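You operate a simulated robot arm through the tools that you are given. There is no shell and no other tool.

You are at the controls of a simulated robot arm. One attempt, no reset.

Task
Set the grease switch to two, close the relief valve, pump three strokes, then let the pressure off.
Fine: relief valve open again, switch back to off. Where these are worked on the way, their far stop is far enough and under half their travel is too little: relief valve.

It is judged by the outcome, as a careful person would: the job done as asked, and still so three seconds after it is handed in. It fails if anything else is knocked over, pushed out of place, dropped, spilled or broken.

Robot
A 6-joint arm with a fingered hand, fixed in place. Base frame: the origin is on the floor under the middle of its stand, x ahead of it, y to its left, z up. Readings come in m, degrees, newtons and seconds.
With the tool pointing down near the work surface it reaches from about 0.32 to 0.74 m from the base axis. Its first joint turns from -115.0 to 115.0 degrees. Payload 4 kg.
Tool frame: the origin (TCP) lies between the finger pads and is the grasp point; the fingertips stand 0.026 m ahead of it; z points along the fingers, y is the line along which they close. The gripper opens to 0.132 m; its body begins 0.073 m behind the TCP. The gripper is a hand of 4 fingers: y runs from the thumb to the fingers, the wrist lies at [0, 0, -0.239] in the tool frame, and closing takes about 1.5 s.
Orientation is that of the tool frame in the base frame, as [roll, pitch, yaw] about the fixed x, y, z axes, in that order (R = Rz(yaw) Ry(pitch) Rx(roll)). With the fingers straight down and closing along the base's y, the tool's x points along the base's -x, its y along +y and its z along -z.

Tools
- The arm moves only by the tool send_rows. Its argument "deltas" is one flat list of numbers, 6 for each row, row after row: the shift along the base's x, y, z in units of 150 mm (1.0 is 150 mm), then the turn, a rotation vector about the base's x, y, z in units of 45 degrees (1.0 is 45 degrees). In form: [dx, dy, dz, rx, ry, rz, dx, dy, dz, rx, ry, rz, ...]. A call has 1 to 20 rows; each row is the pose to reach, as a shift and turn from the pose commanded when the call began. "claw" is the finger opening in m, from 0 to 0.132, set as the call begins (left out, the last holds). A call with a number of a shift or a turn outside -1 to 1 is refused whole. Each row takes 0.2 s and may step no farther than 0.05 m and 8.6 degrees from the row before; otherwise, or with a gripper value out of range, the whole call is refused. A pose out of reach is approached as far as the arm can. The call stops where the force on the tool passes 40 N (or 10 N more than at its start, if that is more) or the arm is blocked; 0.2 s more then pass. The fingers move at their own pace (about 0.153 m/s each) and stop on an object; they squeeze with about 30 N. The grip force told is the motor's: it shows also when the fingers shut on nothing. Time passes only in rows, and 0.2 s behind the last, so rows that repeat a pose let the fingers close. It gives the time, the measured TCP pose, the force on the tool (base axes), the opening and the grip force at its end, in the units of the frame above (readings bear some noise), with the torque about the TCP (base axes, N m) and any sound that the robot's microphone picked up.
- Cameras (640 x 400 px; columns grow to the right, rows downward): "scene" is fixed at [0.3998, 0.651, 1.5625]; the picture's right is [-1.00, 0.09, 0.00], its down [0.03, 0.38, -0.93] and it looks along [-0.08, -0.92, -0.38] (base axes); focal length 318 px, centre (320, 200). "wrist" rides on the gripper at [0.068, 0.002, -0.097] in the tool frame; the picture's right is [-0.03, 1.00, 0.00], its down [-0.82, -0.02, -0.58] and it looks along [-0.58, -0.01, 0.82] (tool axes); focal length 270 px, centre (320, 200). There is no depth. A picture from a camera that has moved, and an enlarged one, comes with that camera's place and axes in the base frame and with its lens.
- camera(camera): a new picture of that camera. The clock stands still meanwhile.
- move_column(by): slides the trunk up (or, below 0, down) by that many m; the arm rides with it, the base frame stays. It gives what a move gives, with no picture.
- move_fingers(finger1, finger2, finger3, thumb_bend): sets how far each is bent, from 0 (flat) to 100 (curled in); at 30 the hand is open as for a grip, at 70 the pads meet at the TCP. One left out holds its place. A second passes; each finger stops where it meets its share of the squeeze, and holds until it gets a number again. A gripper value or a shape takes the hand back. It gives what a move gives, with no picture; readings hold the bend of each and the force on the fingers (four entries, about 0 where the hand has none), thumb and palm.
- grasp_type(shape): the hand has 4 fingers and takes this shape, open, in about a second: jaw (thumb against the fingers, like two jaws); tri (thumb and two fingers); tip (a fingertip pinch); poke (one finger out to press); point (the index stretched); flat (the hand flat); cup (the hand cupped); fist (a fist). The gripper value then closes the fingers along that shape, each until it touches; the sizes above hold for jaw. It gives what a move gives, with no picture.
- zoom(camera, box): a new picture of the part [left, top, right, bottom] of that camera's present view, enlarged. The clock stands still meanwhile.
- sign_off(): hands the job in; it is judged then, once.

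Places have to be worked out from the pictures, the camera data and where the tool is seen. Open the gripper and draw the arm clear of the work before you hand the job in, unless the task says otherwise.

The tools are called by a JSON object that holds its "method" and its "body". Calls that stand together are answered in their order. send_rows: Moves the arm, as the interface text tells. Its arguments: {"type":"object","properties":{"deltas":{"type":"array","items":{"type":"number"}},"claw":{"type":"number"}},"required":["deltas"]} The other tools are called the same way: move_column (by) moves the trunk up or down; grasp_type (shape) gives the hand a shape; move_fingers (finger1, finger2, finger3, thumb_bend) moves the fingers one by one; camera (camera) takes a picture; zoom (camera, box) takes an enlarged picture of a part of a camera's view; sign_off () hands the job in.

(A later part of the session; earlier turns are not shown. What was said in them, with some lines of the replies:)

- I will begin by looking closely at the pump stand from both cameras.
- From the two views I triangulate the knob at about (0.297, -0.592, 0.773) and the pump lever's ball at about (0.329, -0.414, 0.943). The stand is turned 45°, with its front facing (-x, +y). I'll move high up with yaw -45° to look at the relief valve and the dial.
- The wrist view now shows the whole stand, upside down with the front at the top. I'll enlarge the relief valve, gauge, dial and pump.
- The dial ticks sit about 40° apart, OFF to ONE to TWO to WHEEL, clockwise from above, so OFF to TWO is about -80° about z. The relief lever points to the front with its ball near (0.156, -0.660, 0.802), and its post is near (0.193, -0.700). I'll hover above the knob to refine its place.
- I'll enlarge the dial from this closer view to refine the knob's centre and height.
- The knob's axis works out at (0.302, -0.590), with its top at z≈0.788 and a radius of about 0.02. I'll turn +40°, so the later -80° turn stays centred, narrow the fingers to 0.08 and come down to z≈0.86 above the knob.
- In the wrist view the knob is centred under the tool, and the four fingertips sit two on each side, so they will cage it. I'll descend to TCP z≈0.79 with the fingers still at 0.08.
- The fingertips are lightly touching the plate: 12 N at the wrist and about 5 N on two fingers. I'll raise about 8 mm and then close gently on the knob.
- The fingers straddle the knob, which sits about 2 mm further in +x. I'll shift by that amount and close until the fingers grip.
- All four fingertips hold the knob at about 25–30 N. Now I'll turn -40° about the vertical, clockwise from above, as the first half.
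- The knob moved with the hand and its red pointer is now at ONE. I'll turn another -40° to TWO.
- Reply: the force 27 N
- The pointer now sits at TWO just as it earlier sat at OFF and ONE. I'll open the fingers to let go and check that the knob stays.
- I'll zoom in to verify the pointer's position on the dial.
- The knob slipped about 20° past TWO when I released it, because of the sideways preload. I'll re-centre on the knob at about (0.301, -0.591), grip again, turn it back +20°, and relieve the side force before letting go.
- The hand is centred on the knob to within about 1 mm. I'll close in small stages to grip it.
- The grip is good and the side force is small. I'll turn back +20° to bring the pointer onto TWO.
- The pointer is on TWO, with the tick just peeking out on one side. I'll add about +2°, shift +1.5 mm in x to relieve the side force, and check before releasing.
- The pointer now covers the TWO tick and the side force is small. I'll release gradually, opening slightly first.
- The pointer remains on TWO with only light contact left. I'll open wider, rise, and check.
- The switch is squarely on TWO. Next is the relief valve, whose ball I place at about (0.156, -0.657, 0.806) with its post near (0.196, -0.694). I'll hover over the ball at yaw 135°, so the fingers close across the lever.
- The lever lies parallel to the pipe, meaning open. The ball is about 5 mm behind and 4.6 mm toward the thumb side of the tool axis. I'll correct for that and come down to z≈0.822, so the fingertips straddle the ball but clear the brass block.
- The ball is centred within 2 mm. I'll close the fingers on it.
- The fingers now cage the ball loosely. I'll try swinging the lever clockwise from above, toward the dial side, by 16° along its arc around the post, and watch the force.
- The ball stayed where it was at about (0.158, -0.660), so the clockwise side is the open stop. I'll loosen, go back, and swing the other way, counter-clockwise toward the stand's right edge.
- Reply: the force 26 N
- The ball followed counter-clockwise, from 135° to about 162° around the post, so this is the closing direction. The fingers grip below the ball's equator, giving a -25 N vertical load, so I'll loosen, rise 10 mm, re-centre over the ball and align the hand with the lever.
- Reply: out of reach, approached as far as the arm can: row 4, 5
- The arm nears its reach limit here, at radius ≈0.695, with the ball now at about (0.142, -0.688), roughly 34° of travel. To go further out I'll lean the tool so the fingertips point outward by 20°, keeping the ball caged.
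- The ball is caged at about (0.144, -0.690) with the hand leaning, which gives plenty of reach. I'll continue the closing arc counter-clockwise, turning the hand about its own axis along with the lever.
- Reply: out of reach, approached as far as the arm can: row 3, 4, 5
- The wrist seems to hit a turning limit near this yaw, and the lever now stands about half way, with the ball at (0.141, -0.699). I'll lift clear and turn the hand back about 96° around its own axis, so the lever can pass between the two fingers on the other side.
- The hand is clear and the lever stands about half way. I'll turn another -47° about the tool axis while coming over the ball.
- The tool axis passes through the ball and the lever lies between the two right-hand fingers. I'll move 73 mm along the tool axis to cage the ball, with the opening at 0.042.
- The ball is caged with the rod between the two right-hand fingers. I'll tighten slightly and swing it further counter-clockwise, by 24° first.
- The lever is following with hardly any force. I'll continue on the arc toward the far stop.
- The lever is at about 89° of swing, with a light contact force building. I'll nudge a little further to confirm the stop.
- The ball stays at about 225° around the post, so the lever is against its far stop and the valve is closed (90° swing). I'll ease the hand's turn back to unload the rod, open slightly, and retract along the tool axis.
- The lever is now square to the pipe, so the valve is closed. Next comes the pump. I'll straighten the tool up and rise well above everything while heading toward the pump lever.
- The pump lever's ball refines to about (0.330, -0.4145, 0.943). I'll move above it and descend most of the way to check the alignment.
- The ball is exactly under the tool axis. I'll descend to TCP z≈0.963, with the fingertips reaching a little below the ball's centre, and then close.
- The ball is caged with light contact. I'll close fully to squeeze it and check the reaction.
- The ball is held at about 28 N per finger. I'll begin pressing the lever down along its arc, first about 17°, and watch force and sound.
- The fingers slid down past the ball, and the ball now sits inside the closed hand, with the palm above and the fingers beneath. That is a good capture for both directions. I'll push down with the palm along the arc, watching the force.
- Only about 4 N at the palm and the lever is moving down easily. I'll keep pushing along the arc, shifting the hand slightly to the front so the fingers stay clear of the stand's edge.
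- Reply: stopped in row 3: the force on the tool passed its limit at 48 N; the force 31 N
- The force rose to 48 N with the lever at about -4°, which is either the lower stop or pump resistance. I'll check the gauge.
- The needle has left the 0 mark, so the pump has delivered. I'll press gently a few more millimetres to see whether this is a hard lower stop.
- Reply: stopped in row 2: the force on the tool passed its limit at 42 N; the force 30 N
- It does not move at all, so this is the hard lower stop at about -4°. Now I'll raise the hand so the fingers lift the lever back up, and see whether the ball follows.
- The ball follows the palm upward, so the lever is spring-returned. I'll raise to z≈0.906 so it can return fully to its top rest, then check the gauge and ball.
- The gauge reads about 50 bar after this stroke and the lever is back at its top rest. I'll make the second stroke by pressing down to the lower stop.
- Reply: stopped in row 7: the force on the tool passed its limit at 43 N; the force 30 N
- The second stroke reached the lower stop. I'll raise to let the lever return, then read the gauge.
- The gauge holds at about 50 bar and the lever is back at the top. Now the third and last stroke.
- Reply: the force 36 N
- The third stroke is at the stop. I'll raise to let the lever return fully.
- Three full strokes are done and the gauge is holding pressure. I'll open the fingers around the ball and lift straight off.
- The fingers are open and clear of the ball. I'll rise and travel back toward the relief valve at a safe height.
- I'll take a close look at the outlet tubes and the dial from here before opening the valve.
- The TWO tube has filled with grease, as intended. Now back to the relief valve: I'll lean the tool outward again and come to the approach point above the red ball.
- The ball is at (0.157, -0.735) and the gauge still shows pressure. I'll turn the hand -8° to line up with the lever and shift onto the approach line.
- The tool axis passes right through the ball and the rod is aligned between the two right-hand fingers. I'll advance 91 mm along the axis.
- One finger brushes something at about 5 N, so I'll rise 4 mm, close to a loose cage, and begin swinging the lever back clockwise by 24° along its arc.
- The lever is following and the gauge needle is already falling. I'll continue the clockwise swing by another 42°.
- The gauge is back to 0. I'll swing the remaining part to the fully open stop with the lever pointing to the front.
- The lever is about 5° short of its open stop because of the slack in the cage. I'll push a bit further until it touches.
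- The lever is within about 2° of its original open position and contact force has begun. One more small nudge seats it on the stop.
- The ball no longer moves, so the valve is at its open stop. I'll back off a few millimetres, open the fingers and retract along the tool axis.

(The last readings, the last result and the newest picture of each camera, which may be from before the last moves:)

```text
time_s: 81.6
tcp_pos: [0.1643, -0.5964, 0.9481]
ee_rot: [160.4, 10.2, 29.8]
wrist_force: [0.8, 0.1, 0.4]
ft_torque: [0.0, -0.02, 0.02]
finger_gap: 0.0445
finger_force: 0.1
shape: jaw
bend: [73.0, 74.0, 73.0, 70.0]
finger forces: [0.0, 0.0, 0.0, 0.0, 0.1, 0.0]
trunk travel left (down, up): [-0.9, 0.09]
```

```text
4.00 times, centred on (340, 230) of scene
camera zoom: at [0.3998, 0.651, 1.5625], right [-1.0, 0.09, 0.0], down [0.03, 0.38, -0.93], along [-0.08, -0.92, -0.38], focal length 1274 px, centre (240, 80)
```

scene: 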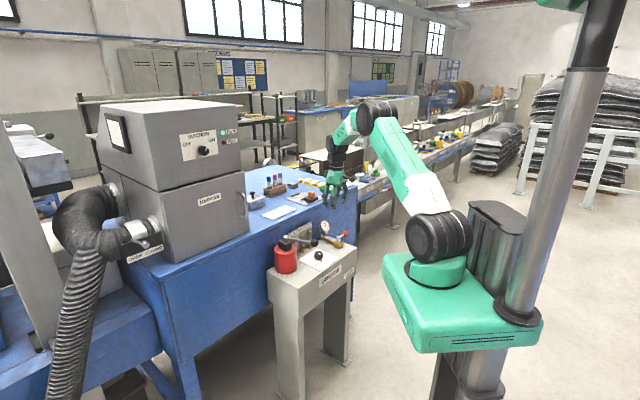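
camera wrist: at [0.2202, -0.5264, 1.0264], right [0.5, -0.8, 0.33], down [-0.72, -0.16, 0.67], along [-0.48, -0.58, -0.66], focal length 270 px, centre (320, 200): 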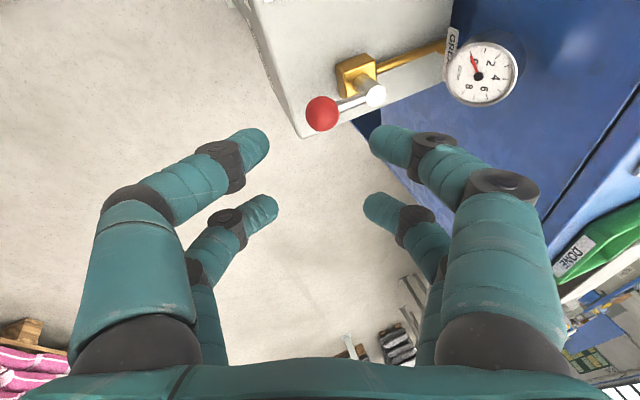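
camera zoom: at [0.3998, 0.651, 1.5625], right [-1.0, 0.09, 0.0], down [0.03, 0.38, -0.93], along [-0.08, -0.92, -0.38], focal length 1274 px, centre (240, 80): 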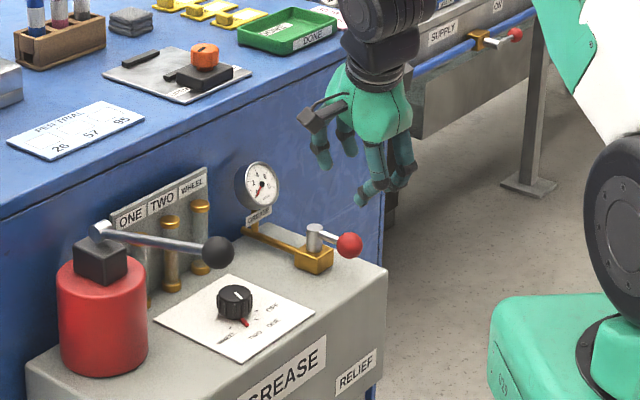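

The lever is back exactly where it began and the gauge reads 0. Now the switch. I'll bring the tool upright, move over the knob, and turn toward yaw 95°.

{"method": "send_rows", "body": {"deltas": [0.05, 0.05, 0.15, 0.122, 0.007, 0, 0.15, 0.1, 0.28, 0.244, 0.013, 0, 0.28, 0.15, 0.36, 0.366, 0.02, 0, 0.4, 0.2, 0.4, 0.488, 0.027, 0], "claw": 0.08}}

{"method": "send_rows", "body": {"deltas": [0.08, -0.03, -0.03, 0, 0, 0.167, 0.17, -0.06, -0.08, 0, 0, 0.333, 0.25, -0.09, -0.15, 0, 0, 0.5, 0.33, -0.12, -0.23, 0, 0, 0.667, 0.42, -0.15, -0.31, 0, 0, 0.833, 0.5, -0.17, -0.39, 0, 0, 1.0]}}

{"method": "send_rows", "body": {"deltas": [0, 0, 0, 0, 0, 0.14, 0, 0, 0, 0, 0, 0.28, 0, 0, 0, 0, 0, 0.42, 0, 0, 0, 0, 0, 0.42]}}

{"method": "camera", "body": {"camera": "wrist"}}

{"method": "zoom", "body": {"camera": "scene", "box": [270, 180, 370, 280]}}

```text
time_s: 82.6
tcp_pos: [0.2253, -0.5672, 1.0079]
ee_rot: [180.0, 0.1, 31.5]
wrist_force: [-0.8, -0.5, -0.1]
ft_torque: [0.02, 0.0, 0.0]
finger_gap: 0.0797
finger_force: 0.0
shape: jaw
bend: [71.0, 71.0, 71.0, 70.0]
finger forces: [0.0, 0.0, 0.0, 0.0, 0.0, 0.0]
trunk travel left (down, up): [-0.9, 0.09]
```

```text
time_s: 84.0
tcp_pos: [0.2988, -0.5904, 0.9514]
ee_rot: [-180.0, 0.1, 76.7]
wrist_force: [0.1, -0.2, -0.1]
ft_torque: [0.01, 0.01, -0.02]
finger_gap: 0.0796
finger_force: 0.1
shape: jaw
bend: [71.0, 71.0, 71.0, 70.0]
finger forces: [0.0, 0.1, 0.0, 0.1, 0.0, 0.1]
trunk travel left (down, up): [-0.9, 0.09]
```

```text
time_s: 85.0
tcp_pos: [0.2991, -0.5906, 0.9507]
ee_rot: [-180.0, 0.1, 95.6]
wrist_force: [0.1, -0.7, 0.5]
ft_torque: [-0.03, 0.02, 0.01]
finger_gap: 0.0793
finger_force: 0.1
shape: jaw
bend: [71.0, 71.0, 71.0, 70.0]
finger forces: [0.0, 0.0, 0.0, 0.0, 0.0, 0.0]
trunk travel left (down, up): [-0.9, 0.09]
```

```text
taken
camera wrist: at [0.2931, -0.5215, 1.0477], right [1.0, 0.07, 0.0], down [0.06, -0.81, 0.58], along [0.04, -0.58, -0.82], focal length 270 px, centre (320, 200)
```

wrist: 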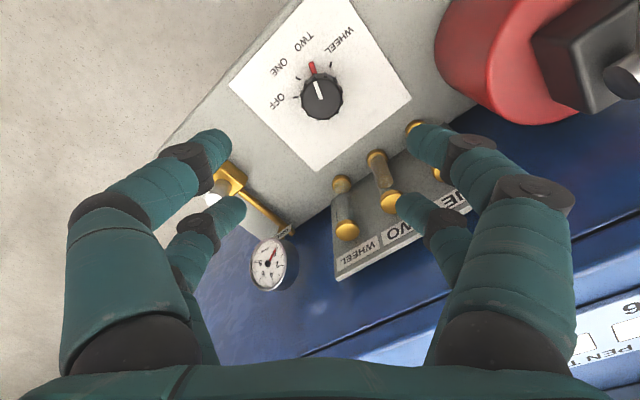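

```text
4.00 times, centred on (320, 230) of scene
camera zoom: at [0.3998, 0.651, 1.5625], right [-1.0, 0.09, 0.0], down [0.03, 0.38, -0.93], along [-0.08, -0.92, -0.38], focal length 1274 px, centre (320, 80)
```

zoom: 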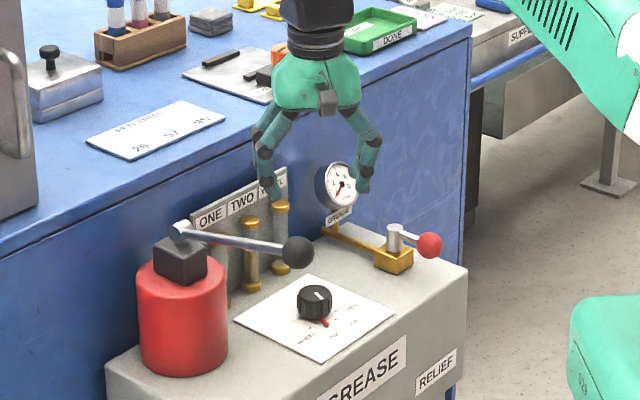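

I'll enlarge the dial to centre on the knob precisely before descending.

{"method": "zoom", "body": {"camera": "wrist", "box": [240, 10, 400, 140]}}

```text
3.08 times, centred on (320, 75) of wrist
camera zoom: at [0.2931, -0.5215, 1.0477], right [1.0, 0.07, 0.0], down [0.06, -0.81, 0.58], along [0.04, -0.58, -0.82], focal length 832 px, centre (320, 585)
```

zoom: 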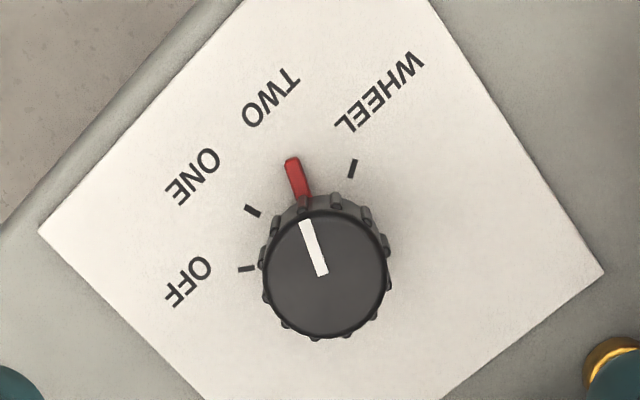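

The knob is within 2 mm of the tool axis. I'll correct and descend over it with the fingers at 0.075.

{"method": "send_rows", "body": {"deltas": [0.013, -0.003, -0.2, 0, 0, 0, 0.013, -0.003, -0.45, 0, 0, 0, 0.013, -0.003, -0.7, 0, 0, 0, 0.013, -0.003, -0.9, 0, 0, 0, 0.013, -0.003, -1.0, 0, 0, 0, 0.013, -0.003, -1.0, 0, 0, 0], "claw": 0.075}}

{"method": "camera", "body": {"camera": "wrist"}}

```text
time_s: 86.4
tcp_pos: [0.2984, -0.592, 0.7969]
ee_rot: [180.0, 0.1, 95.4]
wrist_force: [-0.7, 0.9, -0.6]
ft_torque: [-0.01, 0.01, -0.01]
finger_gap: 0.0754
finger_force: 0.1
shape: jaw
bend: [72.0, 72.0, 72.0, 70.0]
finger forces: [0.1, 0.1, 0.0, 0.0, 0.0, 0.0]
trunk travel left (down, up): [-0.9, 0.09]
```

```text
taken
camera wrist: at [0.2931, -0.5219, 0.8945], right [1.0, 0.07, 0.0], down [0.06, -0.81, 0.58], along [0.04, -0.58, -0.81], focal length 270 px, centre (320, 200)
```

wrist: 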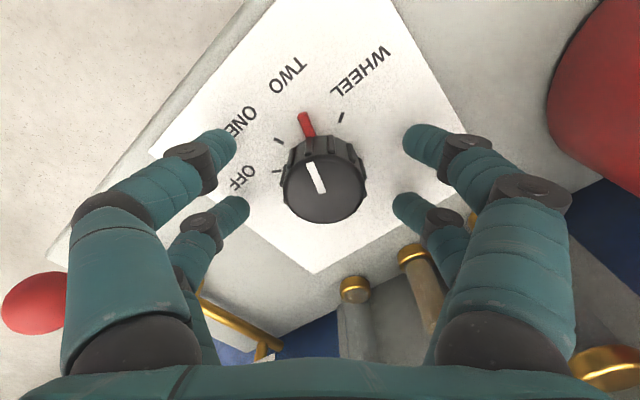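

I'll shift 2 mm in +x for centring and close onto the knob.

{"method": "send_rows", "body": {"deltas": [0.013, 0, 0, 0, 0, 0, 0.013, 0, 0, 0, 0, 0, 0.013, 0, 0, 0, 0, 0, 0.013, 0, 0, 0, 0, 0], "claw": 0.028}}

{"method": "send_rows", "body": {"deltas": [0, 0, 0, 0, 0, 0, 0, 0, 0, 0, 0, 0, 0, 0, 0, 0, 0, 0], "claw": 0.017}}

{"method": "camera", "body": {"camera": "wrist"}}

```text
time_s: 87.4
tcp_pos: [0.3009, -0.5909, 0.7987]
ee_rot: [179.9, 0.1, 95.4]
wrist_force: [0.3, 0.5, 0.2]
ft_torque: [0.0, 0.04, 0.0]
finger_gap: 0.0287
finger_force: 0.0
shape: jaw
bend: [73.0, 73.0, 73.0, 70.0]
finger forces: [0.1, 0.1, 0.1, 0.0, 0.1, 0.1]
trunk travel left (down, up): [-0.9, 0.09]
```

```text
time_s: 88.2
tcp_pos: [0.3013, -0.5899, 0.7968]
ee_rot: [-179.9, 0.1, 95.3]
wrist_force: [0.9, -1.8, -4.7]
ft_torque: [-0.13, -0.12, 0.07]
finger_gap: 0.0138
finger_force: 30.3
shape: jaw
bend: [72.0, 72.0, 72.0, 70.0]
finger forces: [29.5, 29.5, 24.3, 0.1, 23.0, 0.1]
trunk travel left (down, up): [-0.9, 0.09]
```

```text
taken
camera wrist: at [0.2954, -0.5218, 0.8948], right [1.0, 0.07, 0.0], down [0.06, -0.81, 0.58], along [0.04, -0.58, -0.82], focal length 270 px, centre (320, 200)
```

wrist: 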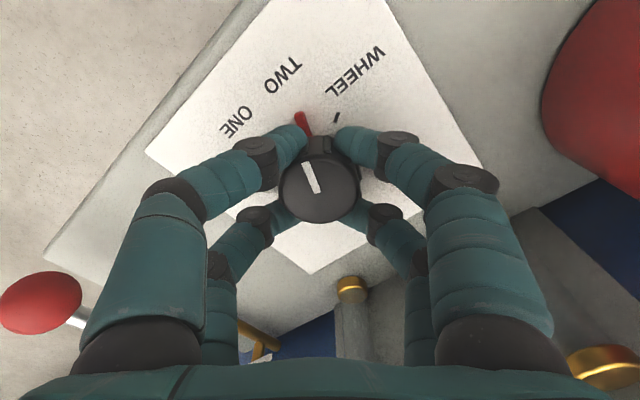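

The knob is gripped with small side forces. I'll turn +40° toward ONE first.

{"method": "send_rows", "body": {"deltas": [0, 0, 0, 0, 0, 0.111, 0, 0, 0, 0, 0, 0.222, 0, 0, 0, 0, 0, 0.333, 0, 0, 0, 0, 0, 0.444, 0, 0, 0, 0, 0, 0.556, 0, 0, 0, 0, 0, 0.667, 0, 0, 0, 0, 0, 0.778, 0, 0, 0, 0, 0, 0.889]}}

{"method": "camera", "body": {"camera": "wrist"}}

```text
time_s: 90.0
tcp_pos: [0.3007, -0.5907, 0.7977]
ee_rot: [179.8, -0.2, 135.5]
wrist_force: [-3.6, 6.8, -20.0]
ft_torque: [0.15, -0.02, 0.02]
finger_gap: 0.0133
finger_force: 29.8
shape: jaw
bend: [72.0, 72.0, 72.0, 70.0]
finger forces: [33.5, 27.8, 24.4, 0.0, 27.0, 0.0]
trunk travel left (down, up): [-0.9, 0.09]
```

```text
taken
camera wrist: at [0.2533, -0.5416, 0.8955], right [0.72, 0.7, 0.0], down [0.57, -0.59, 0.57], along [0.4, -0.41, -0.82], focal length 270 px, centre (320, 200)
```

wrist: 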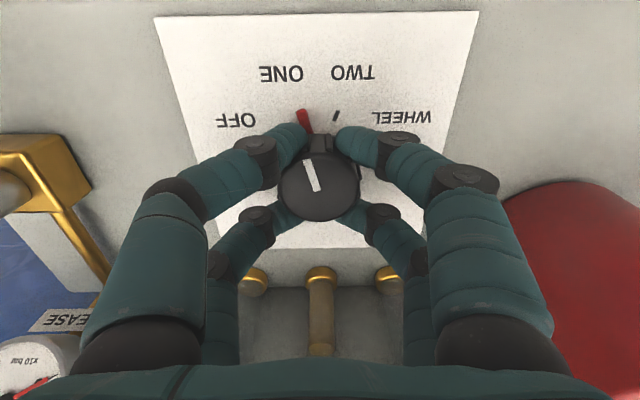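

The pointer is at ONE. There's a 20 N downward pull, so I'll ease down 2.5 mm while turning the remaining +40° to OFF.

{"method": "send_rows", "body": {"deltas": [0, 0, -0.01, 0, 0, 0.1, 0.002, -0.003, -0.017, 0, 0, 0.211, 0.003, -0.005, -0.017, 0, 0, 0.322, 0.003, -0.005, -0.017, 0, 0, 0.433, 0.003, -0.005, -0.017, 0, 0, 0.544, 0.003, -0.005, -0.017, 0, 0, 0.656, 0.003, -0.005, -0.017, 0, 0, 0.767, 0.003, -0.005, -0.017, 0, 0, 0.878]}}

{"method": "camera", "body": {"camera": "wrist"}}

{"method": "zoom", "body": {"camera": "wrist", "box": [220, 30, 420, 230]}}

```text
time_s: 91.8
tcp_pos: [0.3019, -0.5902, 0.7978]
ee_rot: [-179.9, 0.1, 174.9]
wrist_force: [-7.4, 13.7, -2.8]
ft_torque: [0.49, 0.08, 0.01]
finger_gap: 0.0125
finger_force: 30.4
shape: jaw
bend: [72.0, 72.0, 72.0, 70.0]
finger forces: [38.8, 31.7, 25.6, 0.1, 28.3, 0.1]
trunk travel left (down, up): [-0.9, 0.09]
```

```text
taken
camera wrist: at [0.2326, -0.5824, 0.8949], right [0.11, 0.99, 0.0], down [0.81, -0.09, 0.58], along [0.58, -0.06, -0.81], focal length 270 px, centre (320, 200)
```

wrist: 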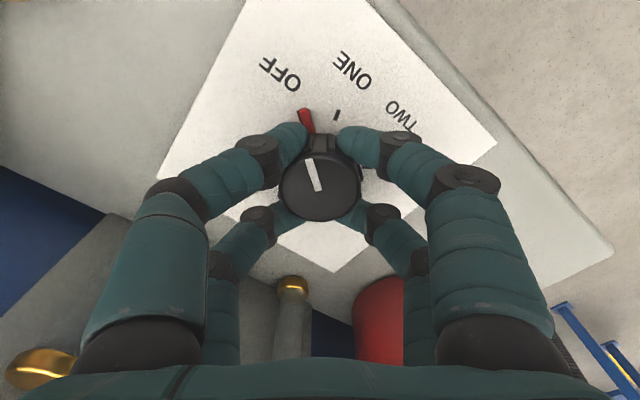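

```text
2.00 times, centred on (320, 130) of wrist
camera zoom: at [0.2326, -0.5824, 0.8949], right [0.11, 0.99, 0.0], down [0.81, -0.09, 0.58], along [0.58, -0.06, -0.81], focal length 541 px, centre (320, 340)
```

zoom: 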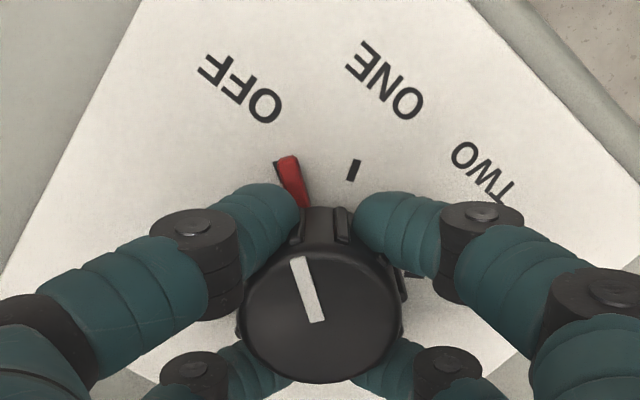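

The pointer is on OFF with its tick just visible on the left. I'll add +3° and shift slightly (-1.5, +2.5 mm) to relieve the side force.

{"method": "send_rows", "body": {"deltas": [-0.005, 0.008, 0, 0, 0, 0.035, -0.01, 0.016, 0, 0, 0, 0.067, -0.01, 0.016, 0, 0, 0, 0.067]}}

{"method": "zoom", "body": {"camera": "wrist", "box": [220, 30, 420, 230]}}

```text
time_s: 92.6
tcp_pos: [0.3022, -0.591, 0.798]
ee_rot: [-179.9, 0.1, 177.9]
wrist_force: [3.1, 3.8, -2.1]
ft_torque: [0.23, -0.15, 0.04]
finger_gap: 0.0124
finger_force: 30.3
shape: jaw
bend: [72.0, 72.0, 72.0, 70.0]
finger forces: [35.4, 32.3, 32.5, 0.1, 29.2, 0.0]
trunk travel left (down, up): [-0.9, 0.09]
```

```text
2.00 times, centred on (320, 130) of wrist
camera zoom: at [0.2322, -0.5853, 0.8948], right [0.06, 1.0, 0.0], down [0.81, -0.05, 0.58], along [0.58, -0.04, -0.81], focal length 541 px, centre (320, 340)
```

zoom: 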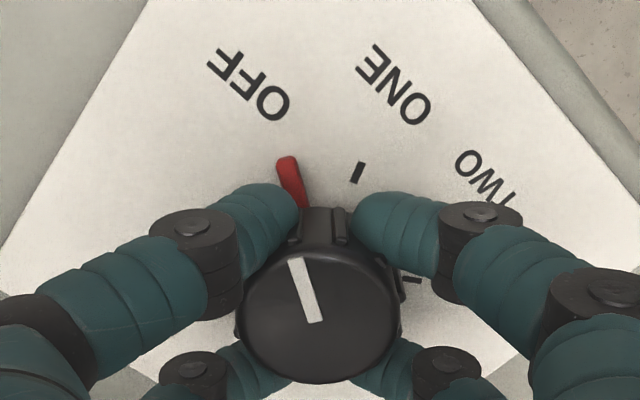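

The pointer covers the OFF tick and the side force is down to about 5 N. I'll release in stages.

{"method": "send_rows", "body": {"deltas": [0, 0, 0, 0, 0, 0, 0, 0, 0, 0, 0, 0], "claw": 0.024}}

{"method": "zoom", "body": {"camera": "wrist", "box": [220, 30, 420, 230]}}

```text
time_s: 93.2
tcp_pos: [0.2997, -0.5904, 0.7968]
ee_rot: [-179.9, 0.1, 177.8]
wrist_force: [0.3, -0.3, 0.1]
ft_torque: [0.01, -0.02, -0.03]
finger_gap: 0.024
finger_force: 0.0
shape: jaw
bend: [73.0, 73.0, 73.0, 70.0]
finger forces: [0.0, 0.1, 0.1, 0.0, 0.0, 0.0]
trunk travel left (down, up): [-0.9, 0.09]
```

```text
2.00 times, centred on (320, 130) of wrist
camera zoom: at [0.2307, -0.5854, 0.8949], right [0.06, 1.0, 0.0], down [0.81, -0.05, 0.58], along [0.58, -0.04, -0.81], focal length 541 px, centre (320, 340)
```

zoom: 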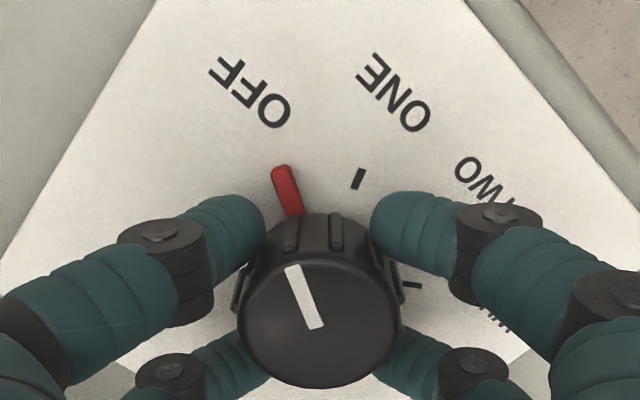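

The pointer stayed on OFF with no contact left. I'll open wider, rise straight up, and verify.

{"method": "send_rows", "body": {"deltas": [0, 0, 0, 0, 0, 0, 0, 0, 0, 0, 0, 0], "claw": 0.075}}

{"method": "send_rows", "body": {"deltas": [0, 0, 0.15, 0, 0, 0, 0, 0, 0.35, 0, 0, 0, 0, 0, 0.6, 0, 0, 0, 0, 0, 0.85, 0, 0, 0, 0, 0, 1.0, 0, 0, 0, 0, 0, 1.0, 0, 0, 0]}}

{"method": "zoom", "body": {"camera": "wrist", "box": [240, 10, 400, 140]}}

```text
time_s: 93.8
tcp_pos: [0.3005, -0.5893, 0.797]
ee_rot: [180.0, 0.0, 177.9]
wrist_force: [-1.1, 0.0, 0.7]
ft_torque: [0.04, -0.01, -0.01]
finger_gap: 0.0743
finger_force: 0.0
shape: jaw
bend: [72.0, 72.0, 72.0, 70.0]
finger forces: [0.1, 0.0, 0.0, 0.1, 0.0, 0.0]
trunk travel left (down, up): [-0.9, 0.09]
```

```text
time_s: 95.2
tcp_pos: [0.2995, -0.5898, 0.947]
ee_rot: [179.9, 0.1, 177.9]
wrist_force: [0.5, -0.1, 1.3]
ft_torque: [0.01, 0.01, -0.01]
finger_gap: 0.0744
finger_force: 0.1
shape: jaw
bend: [72.0, 72.0, 72.0, 70.0]
finger forces: [0.1, 0.0, 0.0, 0.0, 0.0, 0.0]
trunk travel left (down, up): [-0.9, 0.09]
```

```text
3.08 times, centred on (320, 75) of wrist
camera zoom: at [0.23, -0.5856, 1.0447], right [0.06, 1.0, 0.0], down [0.81, -0.05, 0.58], along [0.58, -0.03, -0.82], focal length 832 px, centre (320, 585)
```

zoom: 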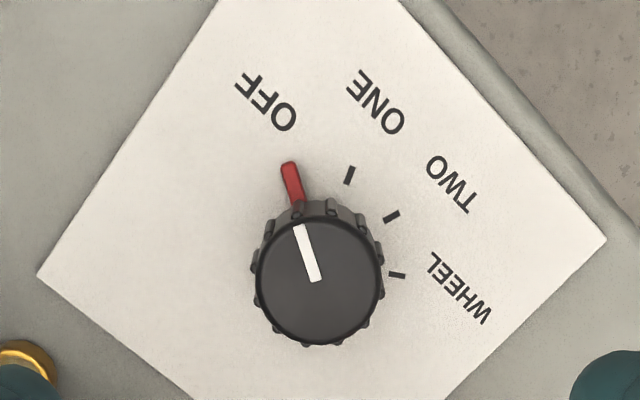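

The switch is squarely on OFF. I'll open the hand and draw the arm up and back for a final overall check.

{"method": "send_rows", "body": {"deltas": [0, 0.05, 0.15, 0, 0, -0.1, -0.03, 0.15, 0.35, 0, 0, -0.25, -0.1, 0.3, 0.6, 0, 0, -0.4, -0.2, 0.45, 0.8, 0, 0, -0.55, -0.35, 0.6, 0.95, 0, 0, -0.7, -0.5, 0.75, 1.0, 0, 0, -0.85, -0.65, 0.85, 1.0, 0, 0, -0.95, -0.75, 0.9, 1.0, 0, 0, -0.95], "claw": 0.13}}

{"method": "camera", "body": {"camera": "wrist"}}

{"method": "camera", "body": {"camera": "scene"}}

{"method": "zoom", "body": {"camera": "scene", "box": [240, 200, 400, 300]}}

```text
time_s: 97.0
tcp_pos: [0.1859, -0.4515, 1.0985]
ee_rot: [-180.0, 0.2, 135.1]
wrist_force: [-0.3, 0.0, 1.0]
ft_torque: [-0.03, -0.03, -0.02]
finger_gap: 0.1298
finger_force: 0.1
shape: jaw
bend: [33.0, 33.0, 33.0, 29.0]
finger forces: [0.1, 0.1, 0.0, 0.0, 0.0, 0.0]
trunk travel left (down, up): [-0.9, 0.09]
```

```text
taken
camera wrist: at [0.1381, -0.4022, 1.1969], right [0.72, 0.69, 0.0], down [0.56, -0.59, 0.58], along [0.4, -0.42, -0.82], focal length 270 px, centre (320, 200)
```

wrist: 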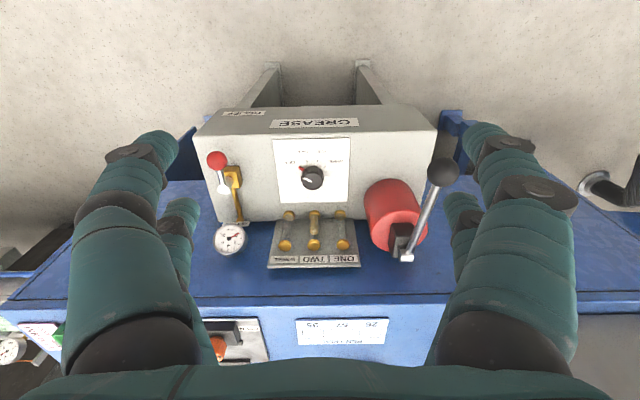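

```text
taken
```

scene: 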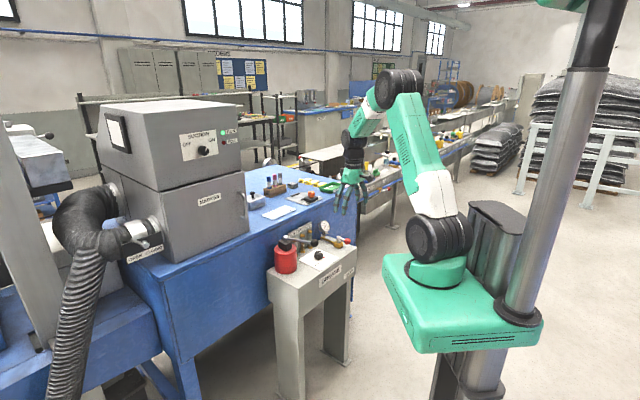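

```text
4.00 times, centred on (320, 250) of scene
camera zoom: at [0.3998, 0.651, 1.5625], right [-1.0, 0.09, 0.0], down [0.03, 0.38, -0.93], along [-0.08, -0.92, -0.38], focal length 1274 px, centre (320, 0)
```

zoom: 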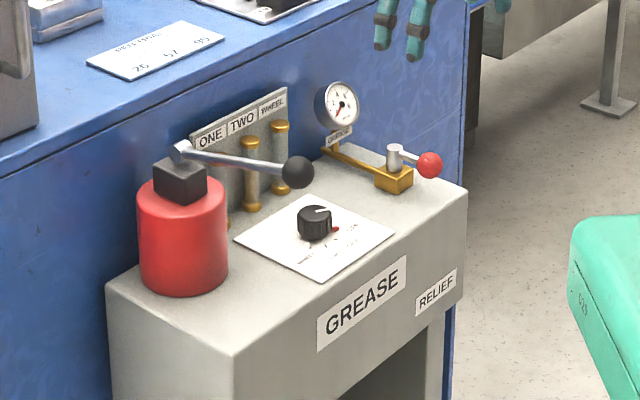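

I'll take one last close look at the tubes, gauge, dial and valve before handing in.

{"method": "zoom", "body": {"camera": "wrist", "box": [200, 130, 370, 275]}}

{"method": "zoom", "body": {"camera": "scene", "box": [285, 215, 355, 265]}}

```text
2.76 times, centred on (285, 202) of wrist
camera zoom: at [0.1381, -0.4022, 1.1969], right [0.72, 0.69, 0.0], down [0.56, -0.59, 0.58], along [0.4, -0.42, -0.82], focal length 746 px, centre (417, 193)
```

zoom: 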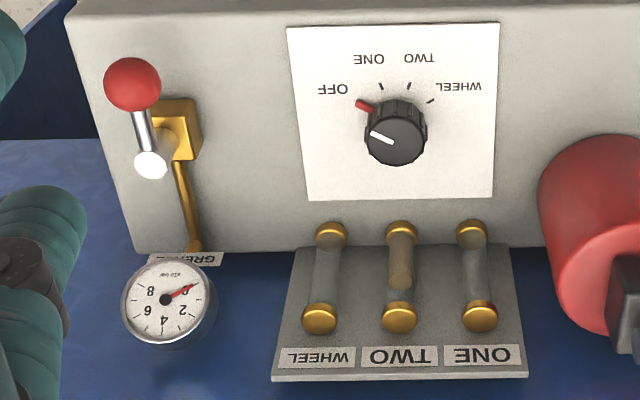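

```text
8.00 times, centred on (320, 240) of scene
camera zoom: at [0.3998, 0.651, 1.5625], right [-1.0, 0.09, 0.0], down [0.03, 0.38, -0.93], along [-0.08, -0.92, -0.38], focal length 2548 px, centre (320, -120)
```

zoom: 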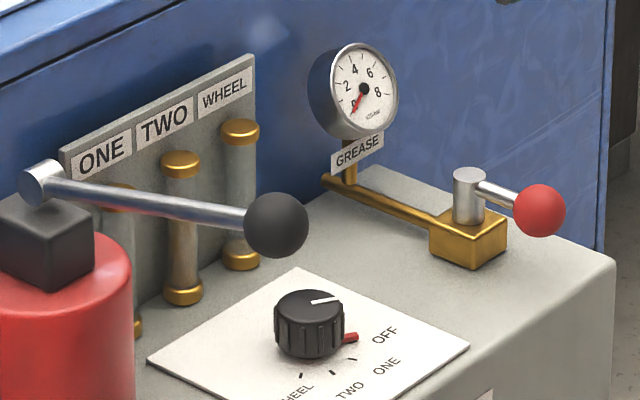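

The dial is on OFF, the relief lever points forward (open), and the gauge is at 0. The TWO tube holds the pumped grease, ONE and WHEEL are clear, the pump lever is at its rest and the arm is well clear. Handing in.

{"method": "sign_off", "body": {}}

```text
The job is handed in.
```

The grease job is done and handed in: switch to TWO, relief valve closed, three full pump strokes, then the pressure let off.

- **Switch:** It is back on OFF. On the first try at TWO the knob slipped about halfway to WHEEL when I let go. I set it back squarely on TWO before touching the valve or pump.
- **Relief valve:** I swung it the full 90° to its closed stop for pumping. It is now back at its open stop, in the same place as at the start.
- **Pumping:** Each of the three strokes went down to the lower stop and returned fully to rest. The gauge read about 50 bar after each stroke. The TWO tube is about three-quarters full of grease, and ONE and WHEEL show none.
- **Pressure:** The gauge reads 0.

The final pictures show nothing knocked or moved out of place. The hand is open and the arm is clear of the stand.
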